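You operate a simulated robot arm through the tools that you are given. There is no shell and no other tool. Be economical: measure what you need, move in short steps, check, and stop when the job is done.

The job below is to be done with a simulated robot arm. You get a single attempt, and the scene is never put back.

## Task
Give the sleeve on the plate one dot of grease, then put it in the green tray.
Fine: after the dot turn the plate one step on and lift the sleeve off there.

Only the result counts: the job must be done as asked and must still hold three seconds after the hand-in. Knocking over, shifting, dropping, spilling or breaking anything else fails it.

## Robot
A 7-joint arm with a two-finger parallel gripper, fixed in place. Base frame: the origin is at the foot of the arm, x ahead of it, y to its left, z up. Units: mm, degrees, N and s.
Its first joint turns from -66.0 to 66.0 degrees. Payload 2.5 kg.
Tool frame: the origin (TCP) lies between the finger pads and is the grasp point; the fingertips stand 23 mm ahead of it; z points along the fingers, y is the line along which they close. The gripper opens to 94 mm. The fingers are 38 mm wide and 10 mm thick; the gripper's body (54 by 96 mm) begins 39 mm behind the TCP.
Orientation is told as [roll, pitch, yaw] about the base's x, y, z axes, in that order, counted from this pose: with the fingers straight down and closing along the base's y, the tool's x points along the base's -x, its y along +y and its z along -z.

## Interface
- The arm moves only by the tool jog_arm. Its arguments are lists of equal length, an entry for each row: "translation": the shift along the base's x, y, z in units of 100 mm (1.0 is 100 mm), a list of three; "angular": the turn, a rotation vector about the base's x, y, z in units of 180 degrees (1.0 is 180 degrees), a list of three; "grip": the finger opening in m, from 0 to 0.094. In form: {"translation": [[tx, ty, tz], ...], "angular": [[wx, wy, wz], ...], "grip": [grip, ...]}. A call has 1 to 12 rows; each row is the pose to reach, as a shift and turn from the pose commanded when the call began. A call with a number of a shift or a turn outside -1 to 1 is refused whole. Each row takes 0.2 s and may step no farther than 50 mm and 8.6 degrees from the row before; otherwise, or with a gripper value out of range, the whole call is refused. Where a pose cannot be reached the arm comes as near as it can. A force on the tool above 40 N (or 10 N above the force at the start of the call, whichever is more), or a blocked arm, ends the call early, and 0.2 s more pass. Each finger travels about 108 mm/s and halts on what it meets, pressing with about 43 N; the grip force reading is that of the motor and also rises with nothing between the fingers. The clock runs only during rows and for 0.2 s after the last one: add rows that repeat a pose to give the fingers time. The reply holds the time, the measured pose of the TCP, the force on the tool along the base axes, the opening and the grip force, in the units named above and with some noise.
- Cameras (640 x 400 px; columns grow to the right, rows downward): "scene" is fixed at [126.4, -414.1, 537.9]; the picture's right is [0.76, -0.65, 0.00], its down [-0.41, -0.48, -0.77] and it looks along [0.50, 0.59, -0.64] (base axes); focal length 214 px, centre (320, 200). "wrist" rides on the gripper at [86, 16, -75] in the tool frame; the picture's right is [-0.18, 0.98, 0.00], its down [-0.58, -0.11, -0.81] and it looks along [-0.79, -0.15, 0.59] (tool axes); focal length 243 px, centre (320, 200). There is no depth. A picture from a camera that has moved, and an enlarged one, comes with that camera's place and axes in the base frame and with its lens.
- snapshot(camera): a new picture of that camera. It takes no simulated time.
- zoom(camera, box): a new picture of the part [left, top, right, bottom] of that camera's present view, enlarged. It takes no simulated time.
- sign_off(): hands the job in; it is judged then, once.

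Work in short steps. Places have to be worked out from the pictures, the camera data and where the tool is seen: move nearer, look again, correct. Check each grasp and each placing, and mend what went wrong. You have 120 turns and 84 pictures in all, those below and enlarged ones among them. Open the gripper and draw the arm clear of the work before you hand the job in, unless the task says otherwise; then end with one line.

The tools are called after "Call:" by a JSON object that holds its "api" and its "payload". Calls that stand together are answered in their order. jog_arm: Moves the arm, as the interface text tells. Its arguments: {"type":"object","properties":{"translation":{"type":"array"},"angular":{"type":"array"},"grip":{"type":"array"}},"required":["translation","angular","grip"]} The other tools are called the same way: snapshot (camera) takes a picture; zoom (camera, box) takes an enlarged picture of a part of a camera's view; sign_off () hands the job in.

At the start:

```text
time_s: 0.0
ee_pos: [401.4, -208.4, 410.8]
orientation: [-0.1, 0.0, 0.1]
ft_force: [-0.7, 0.3, 0.8]
opening: 94.2
gripper_force: 0.0
```

scene: 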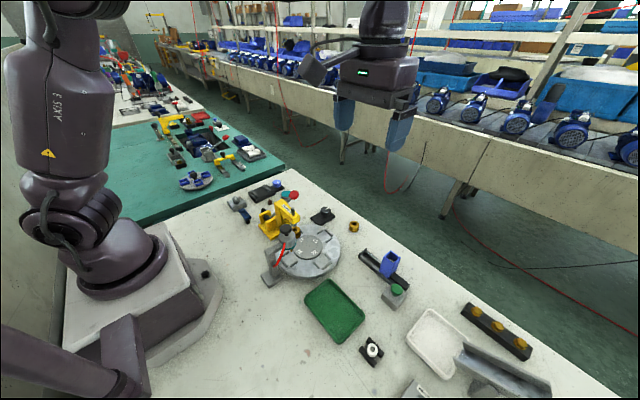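
wrist: 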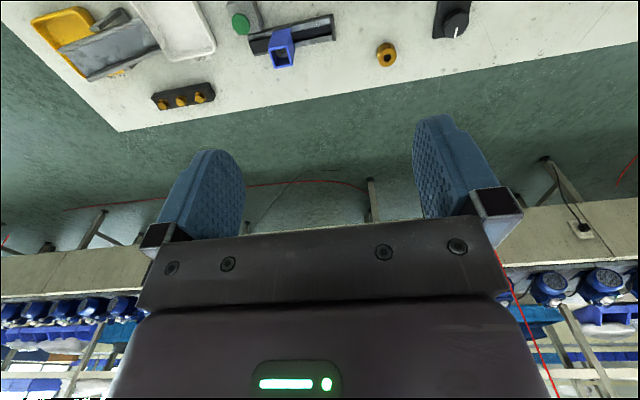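

The scene shows a rotary plate with a dispenser; I zoom in on the work area to identify the parts.

Call:
{"api": "zoom", "payload": {"camera": "scene", "box": [220, 170, 380, 290]}}

Call:
{"api": "zoom", "payload": {"camera": "scene", "box": [300, 240, 560, 400]}}

```text
3.33 times, centred on (300, 230) of scene
camera zoom: at [126.4, -414.1, 537.9], right [0.76, -0.65, 0.0], down [-0.41, -0.48, -0.77], along [0.5, 0.59, -0.64], focal length 715 px, centre (387, 100)
```

zoom: 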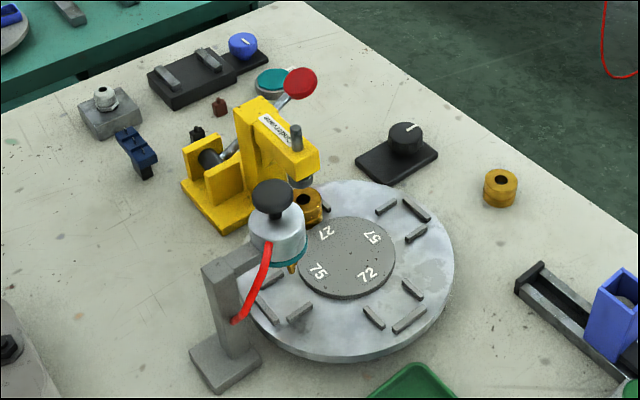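

```text
2.46 times, centred on (430, 320) of scene
camera zoom: at [126.4, -414.1, 537.9], right [0.76, -0.65, 0.0], down [-0.41, -0.48, -0.77], along [0.5, 0.59, -0.64], focal length 528 px, centre (49, -95)
```

zoom: 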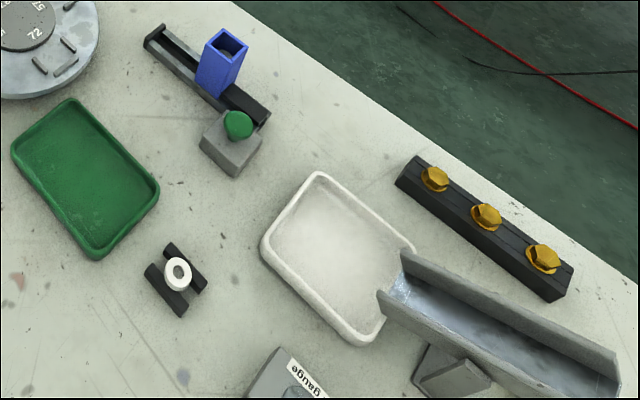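

The plate centre is near (403,-25), with the sleeve on its +y side under a yellow device and the grease nozzle over its -x side. I'll move the arm to look closer with the wrist camera.

Call:
{"api": "jog_arm", "payload": {"translation": [[-0.3, 0.3, -0.1], [-0.6, 0.6, -0.2], [-0.9, 0.9, -0.3], [-1.0, 1.0, -0.3]], "angular": [[0, 0, 0], [0, 0, 0], [0, 0, 0], [0, 0, 0]], "grip": [0.094, 0.094, 0.094, 0.094]}}

Call:
{"api": "snapshot", "payload": {"camera": "wrist"}}

```text
time_s: 1.0
ee_pos: [301.7, -110.0, 380.6]
orientation: [0.0, 0.0, 0.0]
ft_force: [-0.4, 0.3, 0.5]
opening: 94.0
gripper_force: 0.1
```

```text
79 pictures are left
camera wrist: at [215.2, -92.5, 454.7], right [0.18, 0.98, 0.0], down [0.58, -0.11, 0.81], along [0.79, -0.15, -0.59], focal length 243 px, centre (320, 200)
```

wrist: 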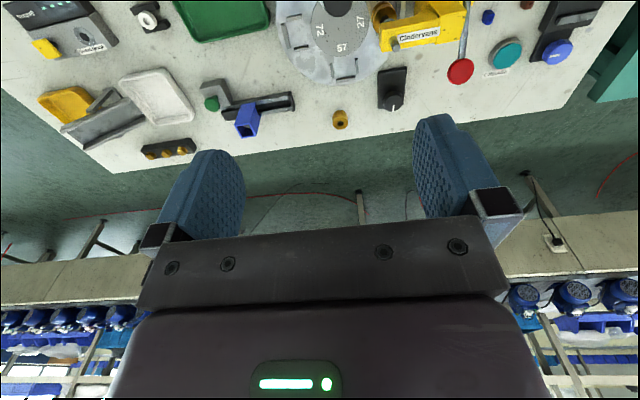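

I move back toward the base and pitch the camera downwards to see the plate.

Call:
{"api": "jog_arm", "payload": {"translation": [[-0.3, 0.2, 0], [-0.5, 0.4, 0], [-0.5, 0.6, 0], [-0.5, 0.7, 0]], "angular": [[0, 0.045, 0], [0, 0.09, 0], [0, 0.135, 0], [0, 0.17, 0]], "grip": [0.094, 0.094, 0.094, 0.094]}}

Call:
{"api": "snapshot", "payload": {"camera": "wrist"}}

```text
time_s: 2.0
ee_pos: [251.5, -38.5, 381.8]
orientation: [0.0, 30.6, 0.0]
ft_force: [-0.3, -0.1, 0.4]
opening: 94.0
gripper_force: 0.2
```

```text
78 pictures are left
camera wrist: at [215.1, -21.2, 489.0], right [0.16, 0.98, -0.09], down [0.91, -0.11, 0.4], along [0.38, -0.15, -0.91], focal length 243 px, centre (320, 200)
```

wrist: 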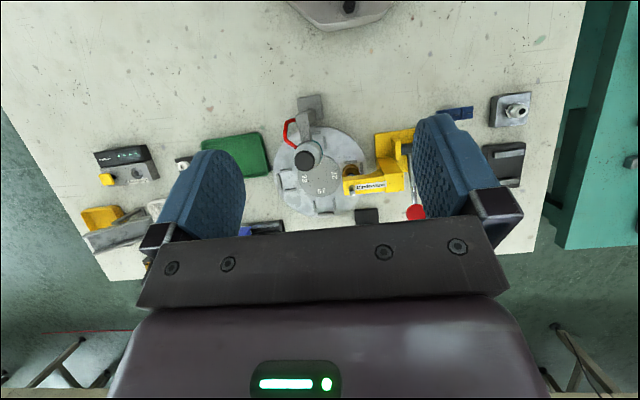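

Call:
{"api": "zoom", "payload": {"camera": "wrist", "box": [240, 80, 440, 230]}}

Call:
{"api": "zoom", "payload": {"camera": "scene", "box": [250, 180, 350, 280]}}

```text
2.67 times, centred on (340, 155) of wrist
camera zoom: at [215.1, -21.2, 489.0], right [0.16, 0.98, -0.09], down [0.91, -0.11, 0.4], along [0.38, -0.15, -0.91], focal length 647 px, centre (267, 320)
```

zoom: 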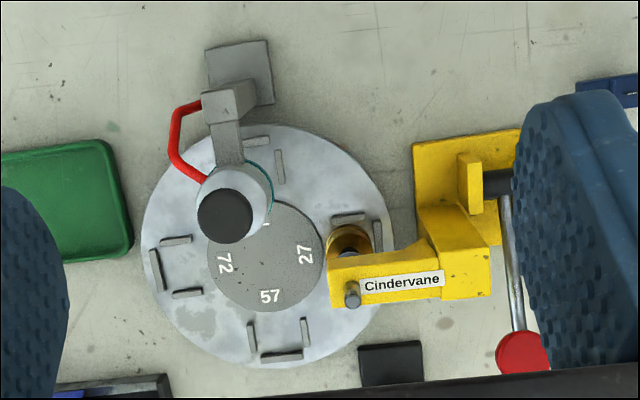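

```text
4.00 times, centred on (300, 230) of scene
camera zoom: at [126.4, -414.1, 537.9], right [0.76, -0.65, 0.0], down [-0.41, -0.48, -0.77], along [0.5, 0.59, -0.64], focal length 858 px, centre (400, 80)
```

zoom: 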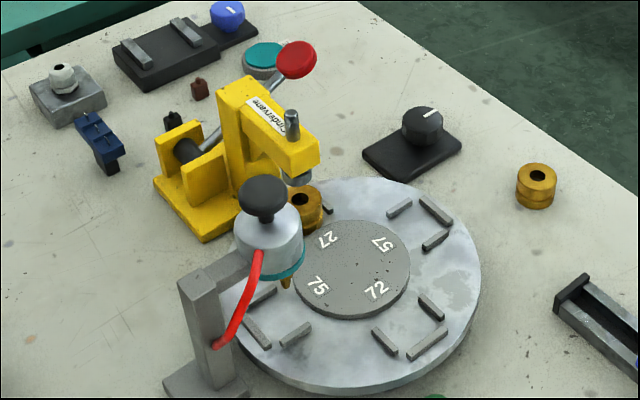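

I look more closely at the other fixtures for labels that might tell how the plate is indexed.

Call:
{"api": "zoom", "payload": {"camera": "scene", "box": [220, 170, 300, 220]}}

Call:
{"api": "zoom", "payload": {"camera": "scene", "box": [300, 195, 420, 305]}}

Call:
{"api": "zoom", "payload": {"camera": "scene", "box": [255, 215, 315, 285]}}

```text
8.00 times, centred on (260, 195) of scene
camera zoom: at [126.4, -414.1, 537.9], right [0.76, -0.65, 0.0], down [-0.41, -0.48, -0.77], along [0.5, 0.59, -0.64], focal length 1716 px, centre (800, 240)
```

zoom: 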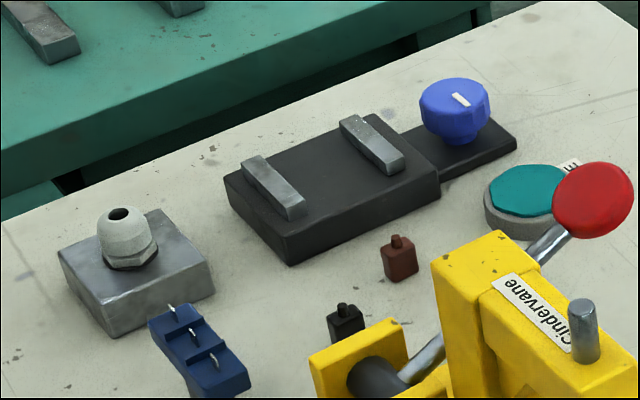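

```text
3.64 times, centred on (360, 250) of scene
camera zoom: at [126.4, -414.1, 537.9], right [0.76, -0.65, 0.0], down [-0.41, -0.48, -0.77], along [0.5, 0.59, -0.64], focal length 780 px, centre (174, 18)
```

zoom: 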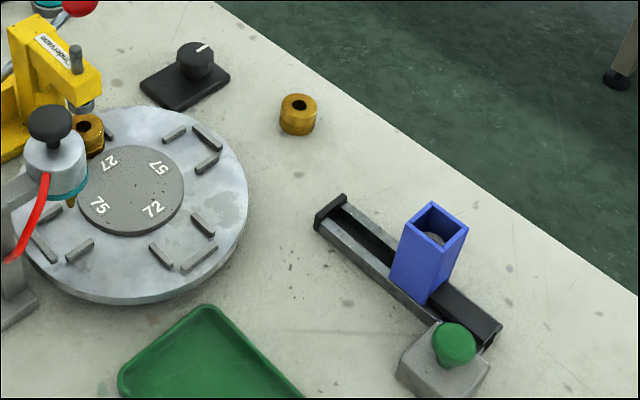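

```text
5.71 times, centred on (285, 250) of scene
camera zoom: at [126.4, -414.1, 537.9], right [0.76, -0.65, 0.0], down [-0.41, -0.48, -0.77], along [0.5, 0.59, -0.64], focal length 1226 px, centre (520, -86)
```

zoom: 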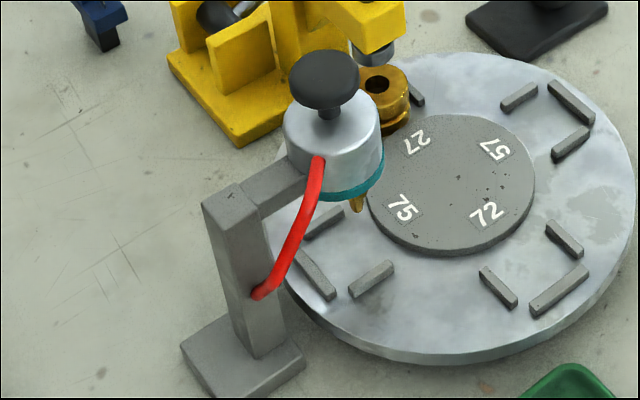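

The scene and wrist views disagree on the plate's place under the nominal table height, so I take a scene picture to check where the tool shows up.

Call:
{"api": "snapshot", "payload": {"camera": "scene"}}

```text
72 pictures are left
```

scene: 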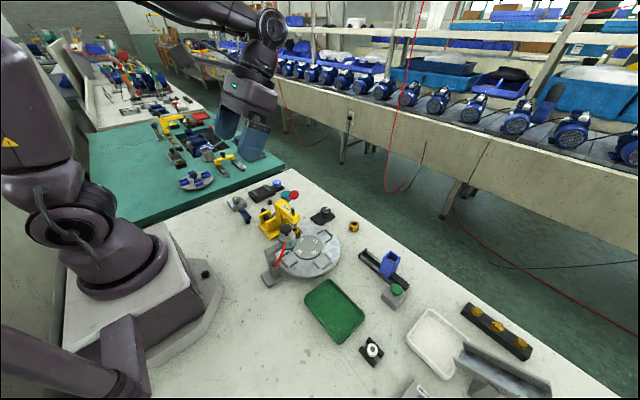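

Triangulating from three views puts the plate top at z≈28 (table ≈0), plate centre ≈(355,-90), so the knob and teal button are within reach too. I move to read the labels of these.

Call:
{"api": "jog_arm", "payload": {"translation": [[0.2, 0.3, -0.1], [0.4, 0.6, -0.2], [0.4, 0.9, -0.4]], "angular": [[0, -0.045, 0], [0, -0.07, 0], [0, -0.07, 0]], "grip": [0.094, 0.094, 0.094]}}

Call:
{"api": "snapshot", "payload": {"camera": "wrist"}}

```text
time_s: 2.8
ee_pos: [291.3, 51.2, 340.8]
orientation: [0.0, 17.9, -0.2]
ft_force: [0.0, 0.1, 0.4]
opening: 93.9
gripper_force: 0.1
```

```text
71 pictures are left
camera wrist: at [232.4, 68.8, 438.3], right [0.18, 0.98, -0.06], down [0.8, -0.11, 0.59], along [0.57, -0.15, -0.81], focal length 243 px, centre (320, 200)
```

wrist: 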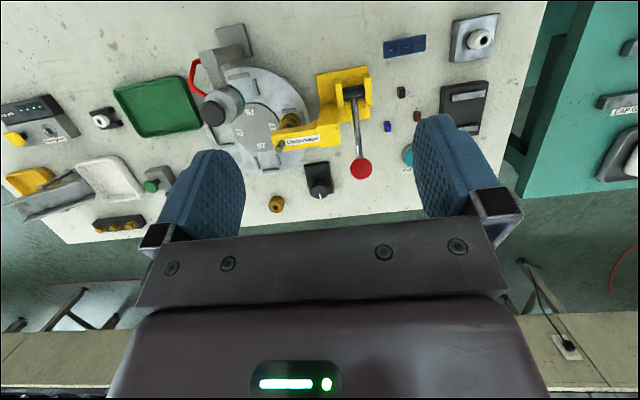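

The right finger hides the teal label; I shift further to +y and zoom.

Call:
{"api": "jog_arm", "payload": {"translation": [[0, 0.4, 0], [0, 0.8, 0]], "angular": [[0, 0, 0], [0, 0, 0]], "grip": [0.094, 0.094]}}

Call:
{"api": "zoom", "payload": {"camera": "wrist", "box": [240, 90, 440, 220]}}

Call:
{"api": "zoom", "payload": {"camera": "wrist", "box": [100, 80, 240, 170]}}

```text
time_s: 3.4
ee_pos: [291.9, 130.2, 344.1]
orientation: [-0.1, 18.0, 0.0]
ft_force: [-0.6, 0.6, 0.4]
opening: 94.0
gripper_force: 0.1
```

```text
3.08 times, centred on (340, 155) of wrist
camera zoom: at [233.0, 147.7, 440.5], right [0.18, 0.98, -0.06], down [0.8, -0.11, 0.59], along [0.57, -0.15, -0.81], focal length 746 px, centre (258, 338)
```

zoom: 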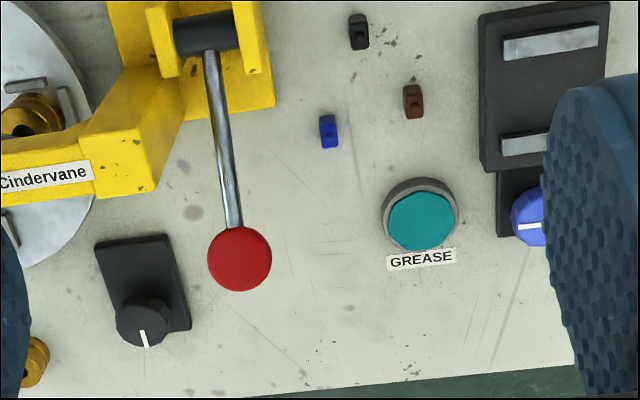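

```text
4.44 times, centred on (170, 125) of wrist
camera zoom: at [233.0, 147.7, 440.5], right [0.18, 0.98, -0.06], down [0.8, -0.11, 0.59], along [0.57, -0.15, -0.81], focal length 1078 px, centre (987, 533)
```

zoom: 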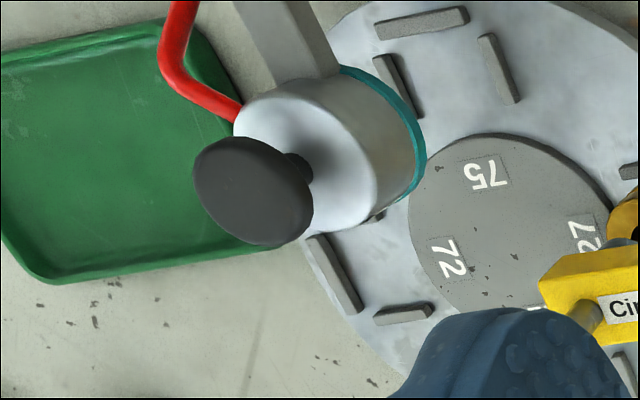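

The teal button is labelled GREASE; the dispenser has the same teal ring, over the -x station. Now I go in closer on the plate from the -y side.

Call:
{"api": "jog_arm", "payload": {"translation": [[0, -0.45, 0], [0, -0.9, 0], [0, -1.0, 0]], "angular": [[0, 0, 0], [0, 0, 0], [0, 0, 0]], "grip": [0.094, 0.094, 0.094]}}

Call:
{"api": "jog_arm", "payload": {"translation": [[0, -0.45, -0.1], [-0.1, -0.9, -0.25], [-0.25, -1.0, -0.6]], "angular": [[0, 0, 0], [0, 0, 0], [0, 0, 0]], "grip": [0.094, 0.05, 0.0]}}

Call:
{"api": "snapshot", "payload": {"camera": "wrist"}}

```text
time_s: 4.2
ee_pos: [290.5, 33.4, 343.8]
orientation: [0.0, 18.0, -0.1]
ft_force: [0.7, 0.2, -0.9]
opening: 94.1
gripper_force: 0.0
```

```text
time_s: 5.0
ee_pos: [264.9, -68.1, 280.8]
orientation: [0.0, 18.0, 0.0]
ft_force: [0.1, -0.5, 0.7]
opening: 0.0
gripper_force: 34.3
```

```text
68 pictures are left
camera wrist: at [207.0, -50.4, 377.0], right [0.17, 0.98, -0.06], down [0.8, -0.11, 0.59], along [0.57, -0.15, -0.81], focal length 243 px, centre (320, 200)
```

wrist: 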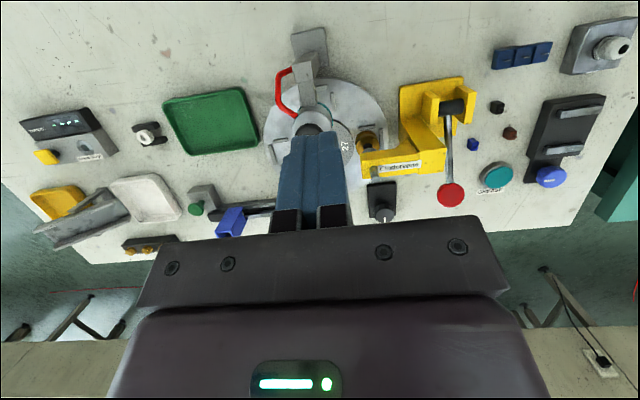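

Zooming for labels: the box on the left, and the press/knob region.

Call:
{"api": "zoom", "payload": {"camera": "wrist", "box": [10, 80, 230, 230]}}

Call:
{"api": "zoom", "payload": {"camera": "wrist", "box": [260, 80, 420, 230]}}

```text
2.67 times, centred on (120, 155) of wrist
camera zoom: at [207.0, -50.4, 377.0], right [0.17, 0.98, -0.06], down [0.8, -0.11, 0.59], along [0.57, -0.15, -0.81], focal length 647 px, centre (853, 320)
```

zoom: 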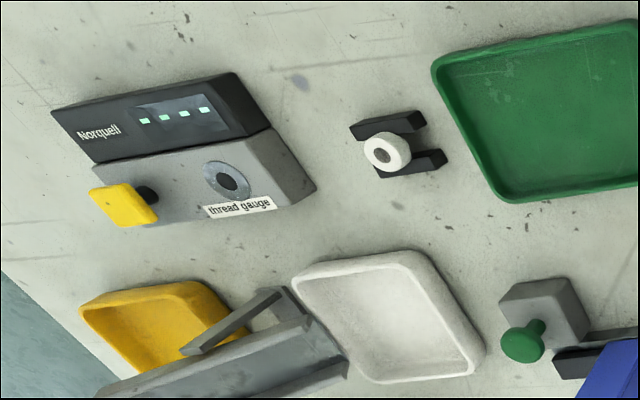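

```text
2.67 times, centred on (340, 155) of wrist
camera zoom: at [207.0, -50.4, 377.0], right [0.17, 0.98, -0.06], down [0.8, -0.11, 0.59], along [0.57, -0.15, -0.81], focal length 647 px, centre (267, 320)
```

zoom: 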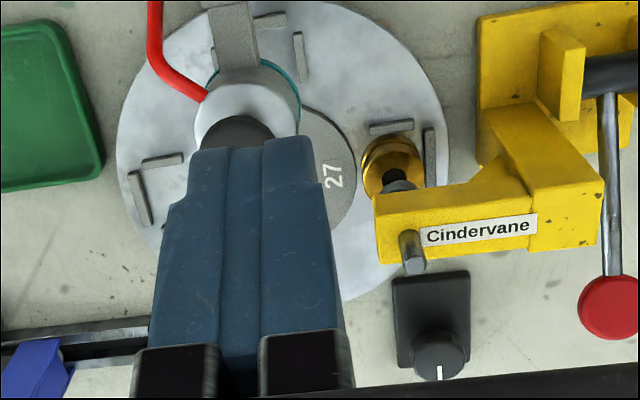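

Each device has its own control, and the unlabelled black knob beside the plate at about (498,-3, top z≈27) is the likely indexer. I go above it with the tool vertical and look.

Call:
{"api": "jog_arm", "payload": {"translation": [[0.4, 0.1, 0], [0.8, 0.2, 0], [1.0, 0.3, 0]], "angular": [[0, -0.04, 0], [0, -0.08, 0], [0, -0.1, 0]], "grip": [0.0, 0.06, 0.06]}}

Call:
{"api": "jog_arm", "payload": {"translation": [[0.4, 0.2, -0.2], [0.6, 0.35, -0.5], [0.6, 0.35, -0.8]], "angular": [[0, 0, 0], [0, 0, 0], [0, 0, 0]], "grip": [0.07, 0.07, 0.07]}}

Call:
{"api": "snapshot", "payload": {"camera": "wrist"}}

Call:
{"api": "zoom", "payload": {"camera": "scene", "box": [250, 130, 390, 270]}}

```text
time_s: 5.8
ee_pos: [368.6, -37.8, 281.0]
orientation: [0.0, -0.1, 0.0]
ft_force: [0.6, 0.1, 1.0]
opening: 60.1
gripper_force: 0.1
```

```text
time_s: 6.6
ee_pos: [426.3, -3.1, 202.0]
orientation: [0.0, 0.0, 0.0]
ft_force: [0.4, 0.2, 0.5]
opening: 69.7
gripper_force: 0.0
```

```text
65 pictures are left
camera wrist: at [339.4, 14.9, 275.4], right [0.18, 0.98, 0.0], down [0.58, -0.11, 0.81], along [0.79, -0.15, -0.59], focal length 243 px, centre (320, 200)
```

wrist: 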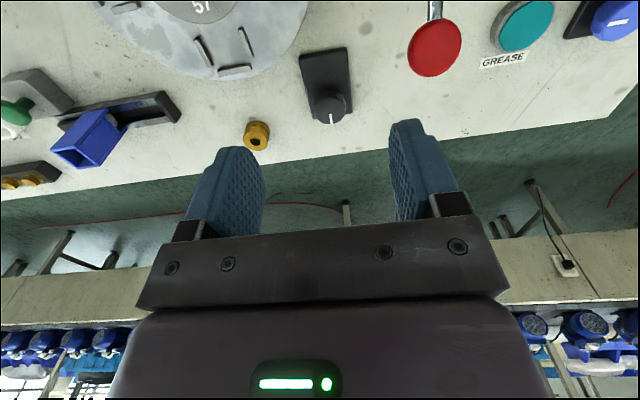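

```text
2.86 times, centred on (320, 200) of scene
camera zoom: at [126.4, -414.1, 537.9], right [0.76, -0.65, 0.0], down [-0.41, -0.48, -0.77], along [0.5, 0.59, -0.64], focal length 613 px, centre (320, 200)
```

zoom: 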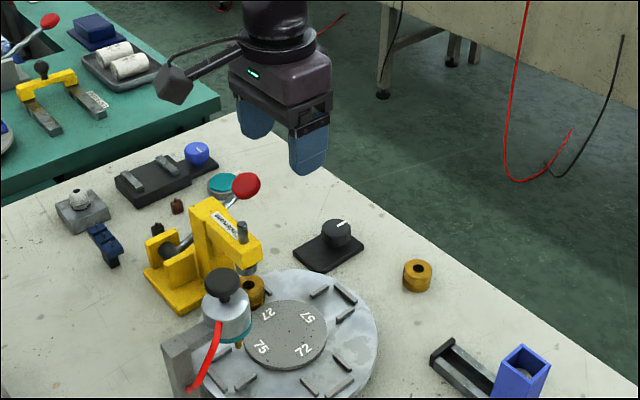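

The knob is confirmed near (497,-2). I move over it and descend partway.

Call:
{"api": "jog_arm", "payload": {"translation": [[0.4, 0, 0], [0.7, 0.01, -0.2], [0.7, 0.01, -0.6], [0.7, 0.01, -0.9]], "angular": [[0, 0, 0], [0, 0, 0], [0, 0, 0], [0, 0, 0]], "grip": [0.07, 0.07, 0.07, 0.07]}}

Call:
{"api": "snapshot", "payload": {"camera": "wrist"}}

Call:
{"api": "zoom", "payload": {"camera": "scene", "box": [290, 150, 370, 230]}}

```text
time_s: 7.6
ee_pos: [496.7, -3.3, 112.0]
orientation: [0.0, 0.1, 0.0]
ft_force: [-0.2, 0.1, 0.9]
opening: 69.9
gripper_force: 0.1
```

```text
63 pictures are left
camera wrist: at [409.8, 15.0, 186.0], right [0.18, 0.98, 0.0], down [0.58, -0.11, 0.81], along [0.79, -0.15, -0.59], focal length 243 px, centre (320, 200)
```

wrist: 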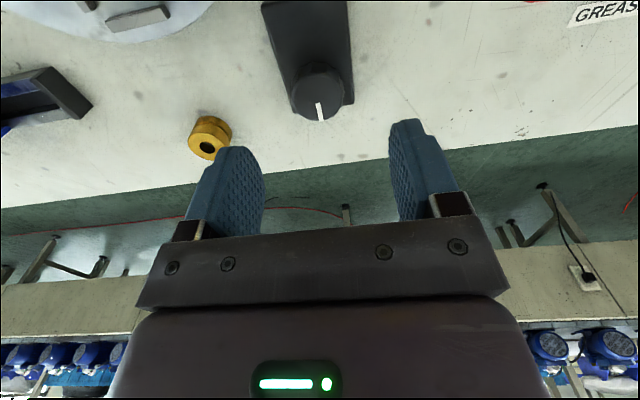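

```text
5.00 times, centred on (330, 190) of scene
camera zoom: at [126.4, -414.1, 537.9], right [0.76, -0.65, 0.0], down [-0.41, -0.48, -0.77], along [0.5, 0.59, -0.64], focal length 1072 px, centre (270, 250)
```

zoom: 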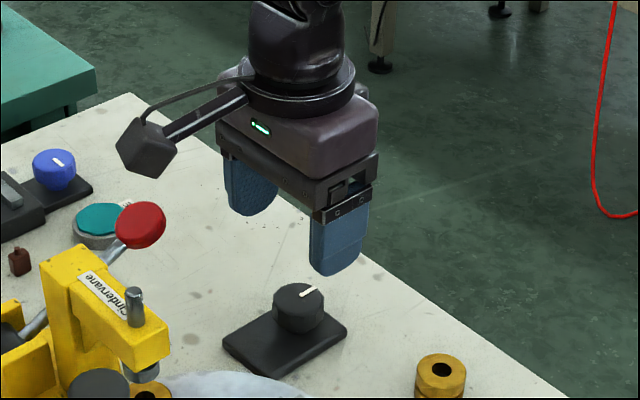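

Knob top is about z≈24, dia ≈36, centred near (495,-2). I descend to TCP z=36 and close gently on it.

Call:
{"api": "jog_arm", "payload": {"translation": [[-0.01, 0.01, -0.4], [-0.01, 0.01, -0.6], [-0.01, 0.01, -0.76]], "angular": [[0, 0, 0], [0, 0, 0], [0, 0, 0]], "grip": [0.07, 0.07, 0.07]}}

Call:
{"api": "snapshot", "payload": {"camera": "wrist"}}

Call:
{"api": "zoom", "payload": {"camera": "scene", "box": [290, 160, 370, 240]}}

```text
time_s: 8.4
ee_pos: [497.3, -1.8, 35.2]
orientation: [0.0, 0.0, 0.0]
ft_force: [0.7, -0.7, 0.1]
opening: 70.1
gripper_force: 0.1
```

```text
61 pictures are left
camera wrist: at [410.3, 15.5, 109.6], right [0.18, 0.98, 0.0], down [0.58, -0.11, 0.81], along [0.79, -0.15, -0.59], focal length 243 px, centre (320, 200)
```

wrist: 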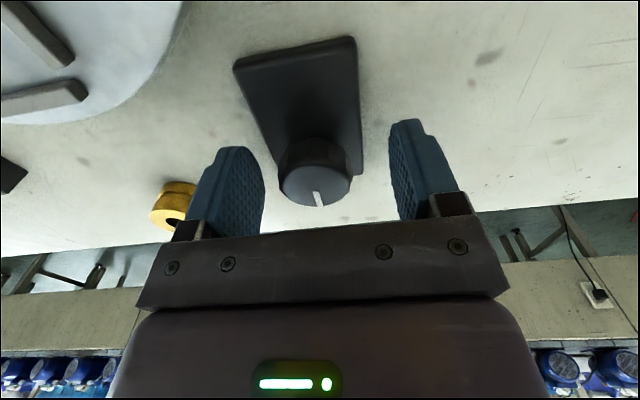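

```text
5.00 times, centred on (330, 200) of scene
camera zoom: at [126.4, -414.1, 537.9], right [0.76, -0.65, 0.0], down [-0.41, -0.48, -0.77], along [0.5, 0.59, -0.64], focal length 1072 px, centre (270, 200)
```

zoom: 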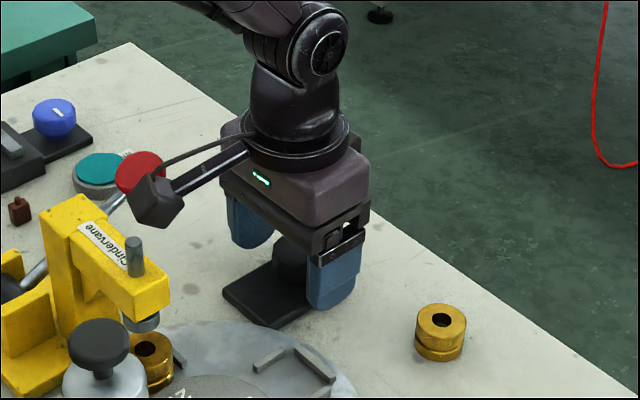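

The knob sits between the fingers with ~20 mm of engagement. I close on it.

Call:
{"api": "jog_arm", "payload": {"translation": [[0, -0.005, 0], [0, -0.005, 0], [0, -0.005, 0]], "angular": [[0, 0, 0], [0, 0, 0], [0, 0, 0]], "grip": [0.05, 0.036, 0.032]}}

```text
time_s: 9.2
ee_pos: [495.5, -4.7, 37.1]
orientation: [-0.2, 0.1, -0.1]
ft_force: [2.2, -12.8, -5.2]
opening: 35.5
gripper_force: 44.7
```

Gripped at 35.5 mm, knob slightly toward -y; I ease over 2 mm and turn it CCW (seen from above) a little as a test.

Call:
{"api": "jog_arm", "payload": {"translation": [[0, -0.02, 0], [0, -0.02, 0], [0, -0.02, 0], [0, -0.02, 0]], "angular": [[0, 0, 0], [0, 0, 0.04], [0, 0, 0.08], [0, 0, 0.12]], "grip": [0.032, 0.032, 0.032, 0.032]}}

Call:
{"api": "zoom", "payload": {"camera": "scene", "box": [250, 170, 370, 290]}}

```text
time_s: 10.2
ee_pos: [496.7, -5.6, 36.2]
orientation: [-0.4, -0.1, 21.6]
ft_force: [12.5, -16.8, -7.0]
opening: 35.6
gripper_force: 45.1
```

```text
3.33 times, centred on (310, 230) of scene
camera zoom: at [126.4, -414.1, 537.9], right [0.76, -0.65, 0.0], down [-0.41, -0.48, -0.77], along [0.5, 0.59, -0.64], focal length 715 px, centre (353, 100)
```

zoom: 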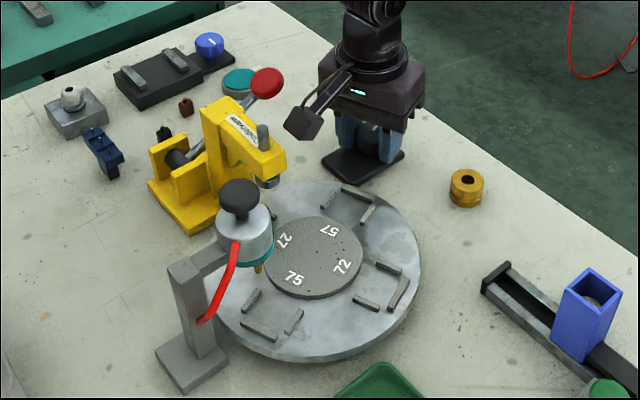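

The plate turned with the knob 1:1 CCW, carrying the sleeve toward the nozzle. I continue to 90° in total.

Call:
{"api": "jog_arm", "payload": {"translation": [[0, 0, 0], [0, 0, 0], [0, 0, 0], [0, 0, 0], [0, 0, 0], [0, 0, 0], [0, 0, 0], [0, 0, 0], [0, 0, 0], [0, 0, 0]], "angular": [[0, 0, 0.04], [0, 0, 0.08], [0, 0, 0.12], [0, 0, 0.16], [0, 0, 0.2], [0, 0, 0.24], [0, 0, 0.28], [0, 0, 0.32], [0, 0, 0.36], [0, 0, 0.38]], "grip": [0.032, 0.032, 0.032, 0.032, 0.032, 0.032, 0.032, 0.032, 0.032, 0.032]}}

Call:
{"api": "zoom", "payload": {"camera": "scene", "box": [250, 170, 370, 290]}}

```text
time_s: 11.3
ee_pos: [498.7, -6.7, 37.2]
orientation: [-0.6, 0.1, 52.4]
ft_force: [3.6, -0.7, -2.6]
opening: 35.7
gripper_force: 45.2
stopped in row 5: the force on the tool passed its limit (the readings are from after the stop); the commanded pose is now the measured one
```

```text
3.33 times, centred on (310, 230) of scene
camera zoom: at [126.4, -414.1, 537.9], right [0.76, -0.65, 0.0], down [-0.41, -0.48, -0.77], along [0.5, 0.59, -0.64], focal length 715 px, centre (353, 100)
```

zoom: 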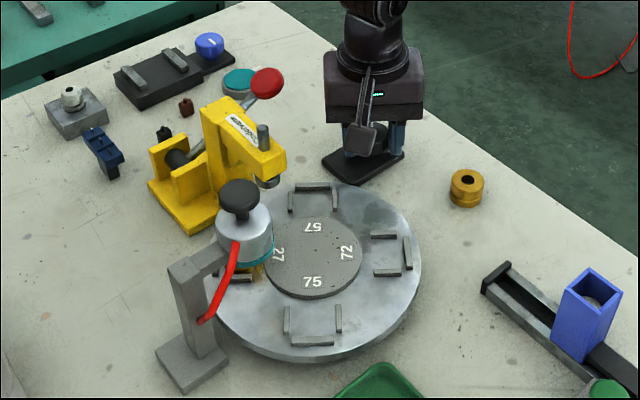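

Turned 52° so far; off-centre force built up and has relaxed now. I continue the remaining ~38° in two parts.

Call:
{"api": "jog_arm", "payload": {"translation": [[0, 0, 0], [0, 0, 0], [0, 0, 0]], "angular": [[0, 0, 0.04], [0, 0, 0.08], [0, 0, 0.12]], "grip": [0.032, 0.032, 0.032]}}

```text
time_s: 12.1
ee_pos: [499.1, -8.7, 36.1]
orientation: [-0.9, -0.1, 74.1]
ft_force: [25.2, -1.5, -24.4]
opening: 35.6
gripper_force: 45.4
```

There is a +x / -z load, so I give way +3 mm in x and 1 mm down while finishing the 90°.

Call:
{"api": "jog_arm", "payload": {"translation": [[0.03, 0, -0.01], [0.03, 0, -0.01], [0.03, 0, -0.01], [0.03, 0, -0.01]], "angular": [[0, 0, 0], [0, 0, 0.04], [0, 0, 0.08], [0, 0, 0.09]], "grip": [0.032, 0.032, 0.032, 0.032]}}

Call:
{"api": "zoom", "payload": {"camera": "scene", "box": [250, 170, 370, 290]}}

```text
time_s: 13.1
ee_pos: [500.2, -8.3, 35.0]
orientation: [-0.4, 0.0, 90.4]
ft_force: [-21.2, -6.7, 30.5]
opening: 35.6
gripper_force: 45.6
```

```text
3.33 times, centred on (310, 230) of scene
camera zoom: at [126.3, -414.1, 538.0], right [0.76, -0.65, 0.0], down [-0.41, -0.48, -0.77], along [0.5, 0.59, -0.64], focal length 715 px, centre (353, 100)
```

zoom: 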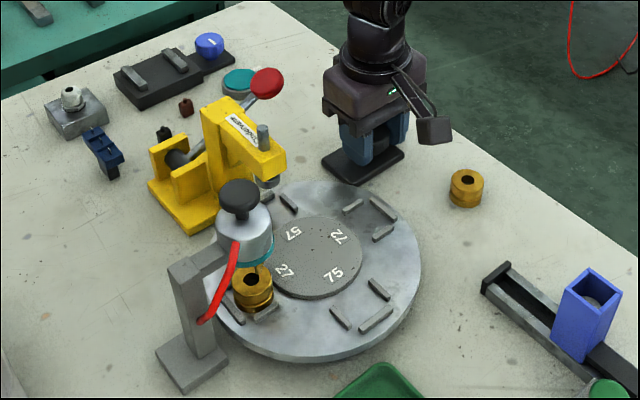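

The sleeve is at the nozzle station. I release the knob and lift clear, then check alignment.

Call:
{"api": "jog_arm", "payload": {"translation": [[-0.01, 0, 0.01], [-0.01, 0, 0.01], [-0.01, 0, 0.01], [-0.01, 0, 0.4], [-0.01, 0, 0.8]], "angular": [[0, 0, 0], [0, 0, 0], [0, 0, 0], [0, 0, 0], [0, 0, 0]], "grip": [0.045, 0.06, 0.07, 0.07, 0.07]}}

Call:
{"api": "zoom", "payload": {"camera": "scene", "box": [260, 200, 350, 280]}}

Call:
{"api": "snapshot", "payload": {"camera": "wrist"}}

```text
time_s: 14.3
ee_pos: [500.6, -6.9, 115.8]
orientation: [-0.5, 0.0, 90.2]
ft_force: [-0.4, 0.2, 0.7]
opening: 69.8
gripper_force: 0.1
```

```text
5.00 times, centred on (305, 240) of scene
camera zoom: at [126.4, -414.1, 537.9], right [0.76, -0.65, 0.0], down [-0.41, -0.48, -0.77], along [0.5, 0.59, -0.64], focal length 1072 px, centre (395, 0)
```

zoom: 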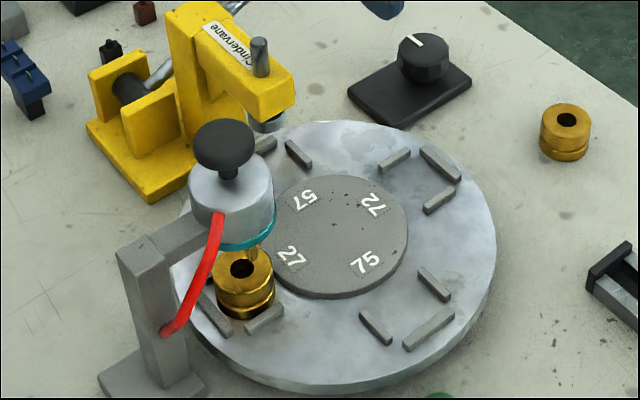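

```text
55 pictures are left
camera wrist: at [483.1, -92.5, 189.7], right [-0.98, 0.18, -0.01], down [0.1, 0.58, 0.81], along [0.15, 0.79, -0.59], focal length 243 px, centre (320, 200)
```

wrist: 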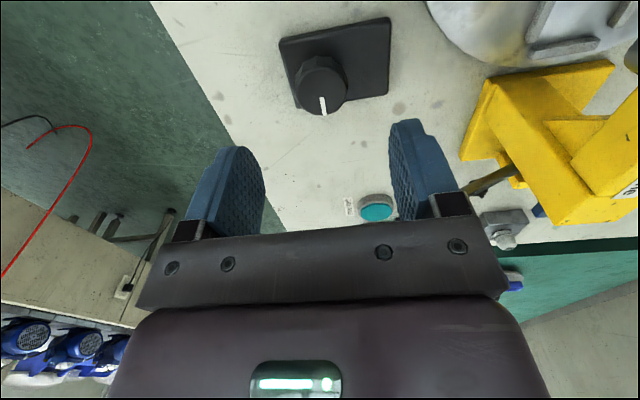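

Plate looks fully indexed. To check nozzle alignment, I bring the wrist camera to the -y side looking +y.

Call:
{"api": "jog_arm", "payload": {"translation": [[0, 0, 0.4], [-0.2, -0.4, 0.4], [-0.4, -0.8, 0.4], [-0.6, -1.0, 0.4]], "angular": [[0, 0, 0], [0, 0, 0], [0, 0, 0], [0, 0, 0]], "grip": [0.07, 0.03, 0.0, 0.0]}}

Call:
{"api": "jog_arm", "payload": {"translation": [[-0.2, -0.3, 0], [-0.45, -0.6, 0], [-0.6, -0.9, -0.1]], "angular": [[0, 0, 0], [0, 0, 0], [0, 0, 0]], "grip": [0.0, 0.0, 0.0]}}

Call:
{"api": "snapshot", "payload": {"camera": "wrist"}}

```text
time_s: 15.3
ee_pos: [438.5, -105.9, 154.3]
orientation: [-0.6, -0.2, 90.3]
ft_force: [0.1, 0.1, -0.2]
opening: 0.0
gripper_force: 42.9
```

```text
time_s: 16.1
ee_pos: [379.8, -196.0, 145.1]
orientation: [-0.5, 0.0, 90.3]
ft_force: [-0.1, 0.3, 0.6]
opening: 0.0
gripper_force: 42.8
```

```text
54 pictures are left
camera wrist: at [362.5, -280.2, 219.8], right [-0.98, 0.18, -0.01], down [0.1, 0.58, 0.81], along [0.15, 0.79, -0.59], focal length 243 px, centre (320, 200)
```

wrist: 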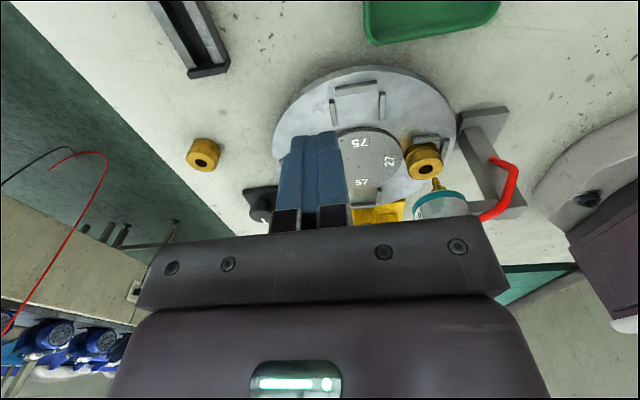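

Call:
{"api": "zoom", "payload": {"camera": "wrist", "box": [360, 110, 500, 210]}}

Call:
{"api": "zoom", "payload": {"camera": "scene", "box": [270, 230, 310, 270]}}

```text
4.00 times, centred on (430, 160) of wrist
camera zoom: at [362.5, -280.2, 219.8], right [-0.98, 0.18, -0.01], down [0.1, 0.58, 0.81], along [0.15, 0.79, -0.59], focal length 970 px, centre (-120, 360)
```

zoom: 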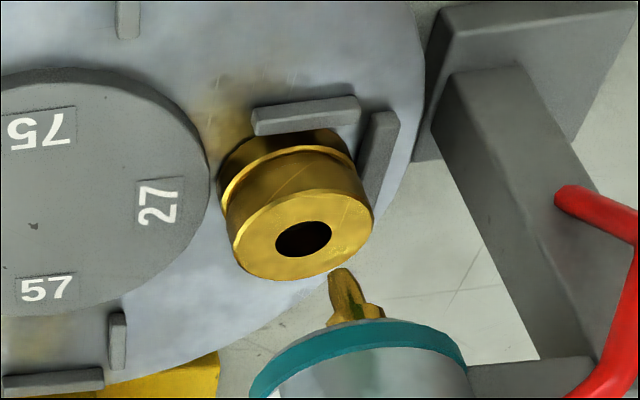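

```text
10.00 times, centred on (290, 250) of scene
camera zoom: at [126.4, -414.1, 537.9], right [0.76, -0.65, 0.0], down [-0.41, -0.48, -0.77], along [0.5, 0.59, -0.64], focal length 2145 px, centre (620, -300)
```

zoom: 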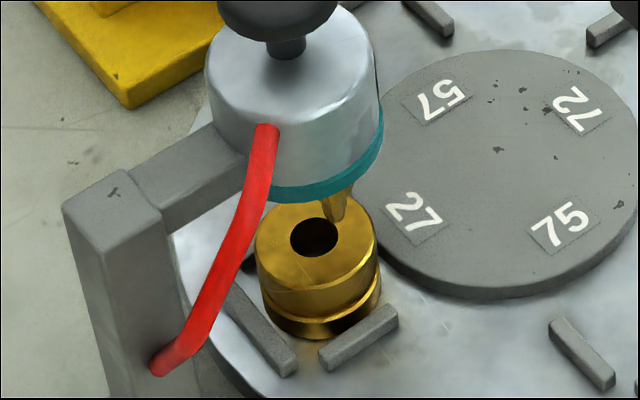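

Triangulation puts the sleeve at (293,-90, top z≈55) and the nozzle tip at about (292,-102,76), i.e. above the sleeve's annular top face. Now I rise, unwind the yaw, and travel toward the GREASE button at about (458,185,14).

Call:
{"api": "jog_arm", "payload": {"translation": [[0, 0, 0.4], [0, 0, 0.8], [0.0, 0.2, 0.9], [0.1, 0.4, 0.9], [0.2, 0.6, 0.9], [0.3, 0.8, 0.9], [0.4, 1.0, 0.9]], "angular": [[0, 0, -0.04], [0, 0, -0.08], [0, 0, -0.12], [0, 0, -0.16], [0, 0, -0.2], [0, 0, -0.24], [0, 0, -0.28]], "grip": [0, 0, 0, 0, 0, 0, 0]}}

Call:
{"api": "jog_arm", "payload": {"translation": [[0, 0.2, 0], [0.1, 0.4, 0], [0.1, 0.6, 0], [0.2, 0.8, 0], [0.3, 1.0, 0], [0.3, 1.0, 0]], "angular": [[0, 0, -0.04], [0, 0, -0.08], [0, 0, -0.12], [0, 0, -0.16], [0, 0, -0.2], [0, 0, -0.222]], "grip": [0, 0, 0, 0, 0, 0]}}

Call:
{"api": "jog_arm", "payload": {"translation": [[0, 0.4, 0], [0, 0.8, 0], [0, 1.0, 0]], "angular": [[0, 0, 0], [0, 0, 0], [0, 0, 0]], "grip": [0, 0, 0]}}

Call:
{"api": "snapshot", "payload": {"camera": "wrist"}}

```text
time_s: 17.7
ee_pos: [420.7, -97.2, 234.9]
orientation: [-0.6, 0.0, 39.7]
ft_force: [-0.5, 0.1, -0.3]
opening: 0.0
gripper_force: 42.4
```

```text
time_s: 19.1
ee_pos: [448.9, 2.2, 235.7]
orientation: [-0.6, 0.1, -0.3]
ft_force: [-0.5, -0.1, 0.3]
opening: 0.1
gripper_force: 42.7
```

```text
time_s: 19.9
ee_pos: [450.0, 103.9, 235.9]
orientation: [-0.6, 0.1, -0.1]
ft_force: [-0.7, 0.0, 0.2]
opening: 0.0
gripper_force: 42.4
```

```text
51 pictures are left
camera wrist: at [363.1, 122.4, 309.6], right [0.19, 0.98, -0.01], down [0.58, -0.1, 0.81], along [0.79, -0.16, -0.59], focal length 243 px, centre (320, 200)
```

wrist: 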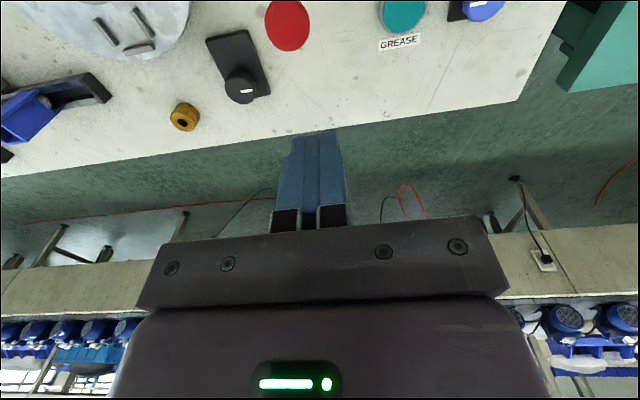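

The button is confirmed at about (460,185). I move above it and descend to z≈90, then look.

Call:
{"api": "jog_arm", "payload": {"translation": [[0.05, 0.4, 0], [0.1, 0.81, 0], [0.1, 0.81, -0.4], [0.1, 0.81, -0.8], [0.1, 0.81, -1.0]], "angular": [[0, 0, 0], [0, 0, 0], [0, 0, 0], [0, 0, 0], [0, 0, 0]], "grip": [0, 0, 0, 0, 0]}}

Call:
{"api": "jog_arm", "payload": {"translation": [[0, 0, -0.4], [0, 0, -0.6]], "angular": [[0, 0, 0], [0, 0, 0]], "grip": [0, 0]}}

Call:
{"api": "snapshot", "payload": {"camera": "wrist"}}

Call:
{"api": "zoom", "payload": {"camera": "scene", "box": [240, 140, 340, 230]}}

```text
time_s: 21.1
ee_pos: [459.2, 183.7, 133.4]
orientation: [-0.6, 0.0, 0.0]
ft_force: [-0.7, 0.3, 0.3]
opening: 0.0
gripper_force: 42.1
```

```text
time_s: 21.7
ee_pos: [459.7, 183.7, 74.3]
orientation: [-0.6, -0.1, -0.1]
ft_force: [-0.3, -0.2, 0.3]
opening: 0.0
gripper_force: 42.4
```

```text
50 pictures are left
camera wrist: at [373.0, 202.0, 147.7], right [0.19, 0.98, -0.01], down [0.58, -0.1, 0.81], along [0.79, -0.16, -0.59], focal length 243 px, centre (320, 200)
```

wrist: 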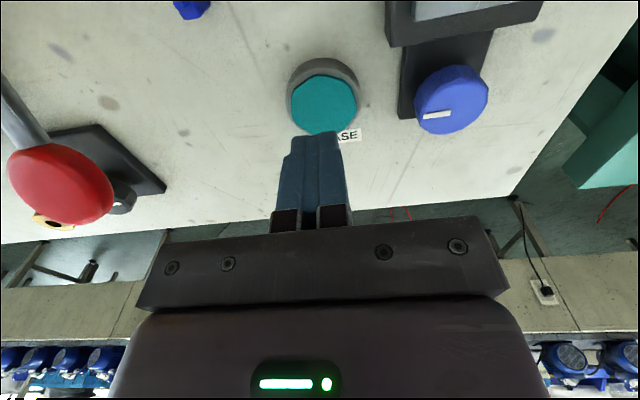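

```text
4.44 times, centred on (290, 185) of scene
camera zoom: at [126.4, -414.1, 537.9], right [0.76, -0.65, 0.0], down [-0.41, -0.48, -0.77], along [0.5, 0.59, -0.64], focal length 953 px, centre (453, 267)
```

zoom: 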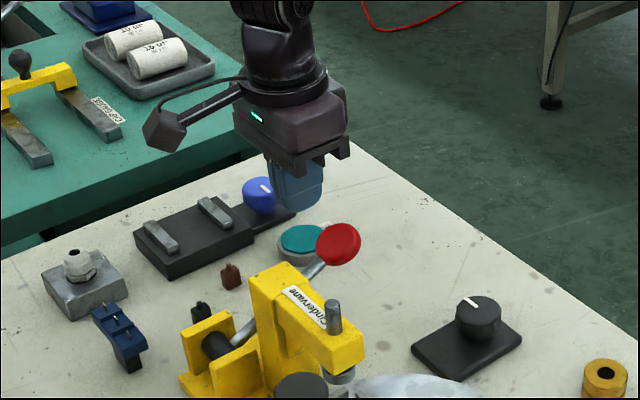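

Button centre refined to about (455,187). I descend to just above it.

Call:
{"api": "jog_arm", "payload": {"translation": [[-0.04, 0.03, -0.15], [-0.04, 0.03, -0.3]], "angular": [[0, 0, 0], [0, 0, 0]], "grip": [0, 0]}}

Call:
{"api": "snapshot", "payload": {"camera": "wrist"}}

Call:
{"api": "zoom", "payload": {"camera": "scene", "box": [260, 160, 320, 210]}}

```text
time_s: 22.3
ee_pos: [455.9, 186.2, 44.9]
orientation: [-0.6, -0.1, 0.0]
ft_force: [0.4, 0.0, -0.2]
opening: 0.0
gripper_force: 42.1
```

```text
48 pictures are left
camera wrist: at [369.9, 204.4, 118.3], right [0.19, 0.98, -0.01], down [0.58, -0.1, 0.81], along [0.79, -0.16, -0.59], focal length 243 px, centre (320, 200)
```

wrist: 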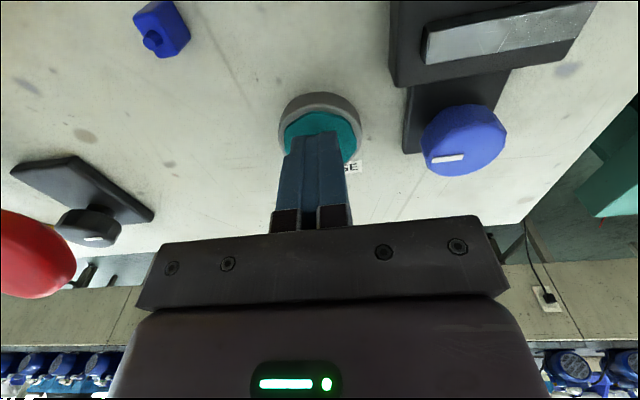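

```text
8.00 times, centred on (290, 185) of scene
camera zoom: at [126.4, -414.1, 537.9], right [0.76, -0.65, 0.0], down [-0.41, -0.48, -0.77], along [0.5, 0.59, -0.64], focal length 1716 px, centre (560, 320)
```

zoom: 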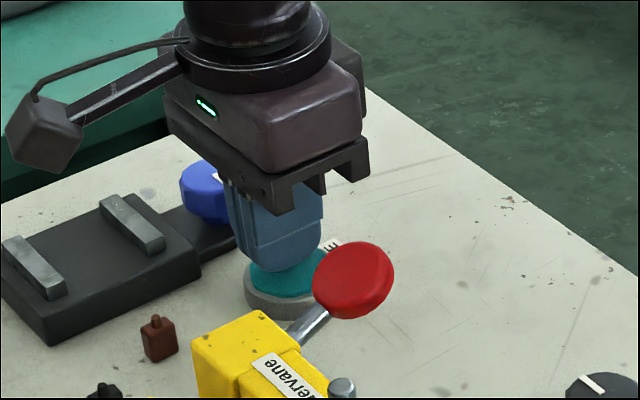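

The fingertips are over the button face. I step down in small increments watching the force.

Call:
{"api": "jog_arm", "payload": {"translation": [[0, 0, -0.03], [0, 0, -0.06]], "angular": [[0, 0, 0], [0, 0, 0]], "grip": [0, 0]}}

```text
time_s: 22.9
ee_pos: [456.6, 186.5, 38.4]
orientation: [-0.6, -0.1, -0.2]
ft_force: [0.7, 0.3, -0.4]
opening: 0.0
gripper_force: 42.5
```

Call:
{"api": "jog_arm", "payload": {"translation": [[0, 0, -0.03], [0, 0, -0.05]], "angular": [[0, 0, 0], [0, 0, 0]], "grip": [0, 0]}}

```text
time_s: 23.5
ee_pos: [457.5, 185.9, 37.5]
orientation: [-0.6, 0.1, -0.2]
ft_force: [-1.8, -1.2, 3.5]
opening: 0.0
gripper_force: 42.7
stopped in row 2: the force on the tool passed its limit (the readings are from after the stop); the commanded pose is now the measured one
```

Force passed its limit at contact, so the button may have been pressed. I check the sleeve and the button.

Call:
{"api": "zoom", "payload": {"camera": "scene", "box": [270, 230, 310, 270]}}

Call:
{"api": "zoom", "payload": {"camera": "scene", "box": [270, 180, 310, 210]}}

```text
10.00 times, centred on (290, 250) of scene
camera zoom: at [126.4, -414.1, 537.9], right [0.76, -0.65, 0.0], down [-0.41, -0.48, -0.77], along [0.5, 0.59, -0.64], focal length 2145 px, centre (620, -300)
```

zoom: 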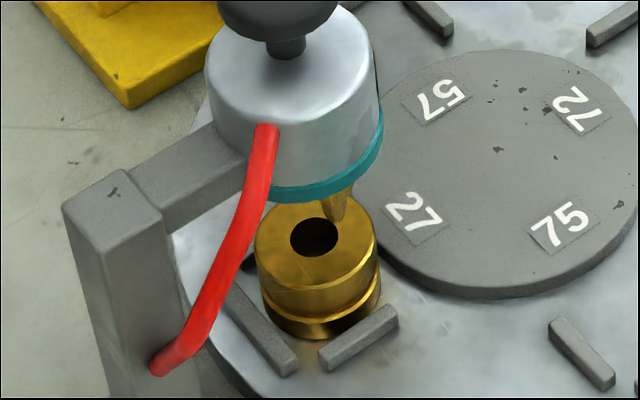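

```text
13.33 times, centred on (290, 195) of scene
camera zoom: at [126.4, -414.1, 537.9], right [0.76, -0.65, 0.0], down [-0.41, -0.48, -0.77], along [0.5, 0.59, -0.64], focal length 2860 px, centre (720, 267)
```

zoom: 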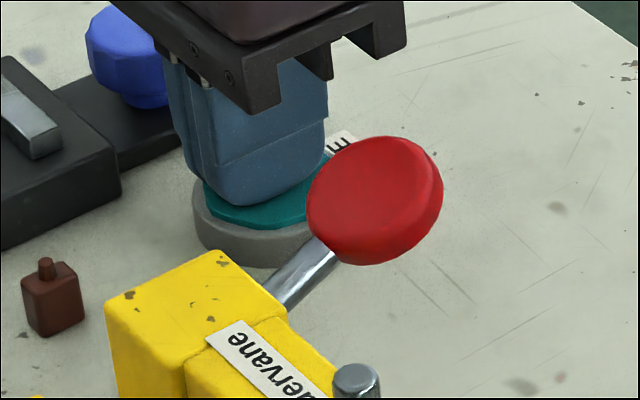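

No dot is visible yet. Before pressing again I lift off (letting time pass) and look again.

Call:
{"api": "jog_arm", "payload": {"translation": [[0, 0, 0.05], [0, 0, 0.1], [0, 0, 0.1]], "angular": [[0, 0, 0], [0, 0, 0], [0, 0, 0]], "grip": [0, 0, 0]}}

Call:
{"api": "zoom", "payload": {"camera": "scene", "box": [280, 240, 300, 265]}}

Call:
{"api": "zoom", "payload": {"camera": "scene", "box": [270, 180, 310, 210]}}

```text
time_s: 24.3
ee_pos: [456.1, 186.3, 47.6]
orientation: [-0.6, 0.1, 0.0]
ft_force: [0.5, 0.3, 0.4]
opening: 0.0
gripper_force: 42.5
```

```text
16.00 times, centred on (290, 252) of scene
camera zoom: at [126.4, -414.1, 537.9], right [0.76, -0.65, 0.0], down [-0.41, -0.48, -0.77], along [0.5, 0.59, -0.64], focal length 3432 px, centre (800, -640)
```

zoom: 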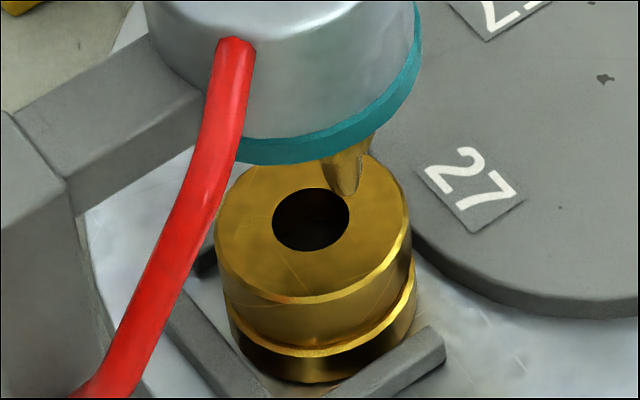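

```text
13.33 times, centred on (290, 195) of scene
camera zoom: at [126.4, -414.1, 537.9], right [0.76, -0.65, 0.0], down [-0.41, -0.48, -0.77], along [0.5, 0.59, -0.64], focal length 2860 px, centre (720, 267)
```

zoom: 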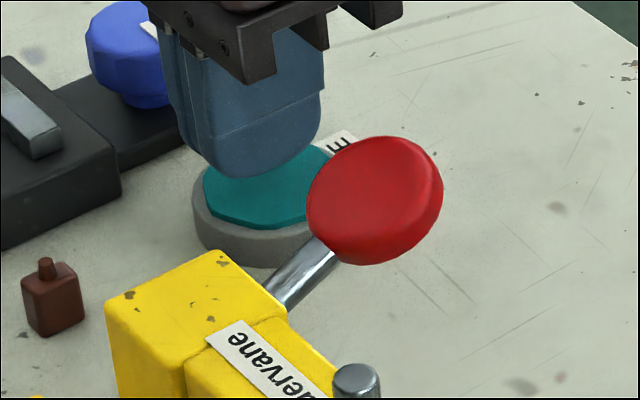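

No dot, and the button doesn't look to have gone down. I press again slowly in 1 mm steps from just above contact.

Call:
{"api": "jog_arm", "payload": {"translation": [[-0.01, 0, -0.07], [-0.01, 0, -0.09], [-0.01, 0, -0.1], [-0.01, 0, -0.105], [-0.01, 0, -0.11]], "angular": [[0, 0, 0], [0, 0, 0], [0, 0, 0], [0, 0, 0], [0, 0, 0]], "grip": [0, 0, 0, 0, 0]}}

Call:
{"api": "zoom", "payload": {"camera": "scene", "box": [270, 180, 310, 210]}}

```text
time_s: 25.5
ee_pos: [455.8, 185.4, 38.6]
orientation: [-0.6, 0.2, -0.1]
ft_force: [-13.2, -5.5, 27.0]
opening: 0.4
gripper_force: 42.5
```

```text
13.33 times, centred on (290, 195) of scene
camera zoom: at [126.3, -414.2, 537.9], right [0.76, -0.65, 0.0], down [-0.41, -0.48, -0.77], along [0.5, 0.59, -0.64], focal length 2860 px, centre (720, 267)
```

zoom: 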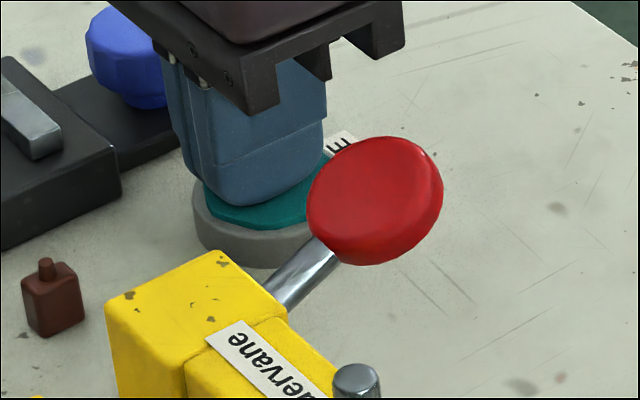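

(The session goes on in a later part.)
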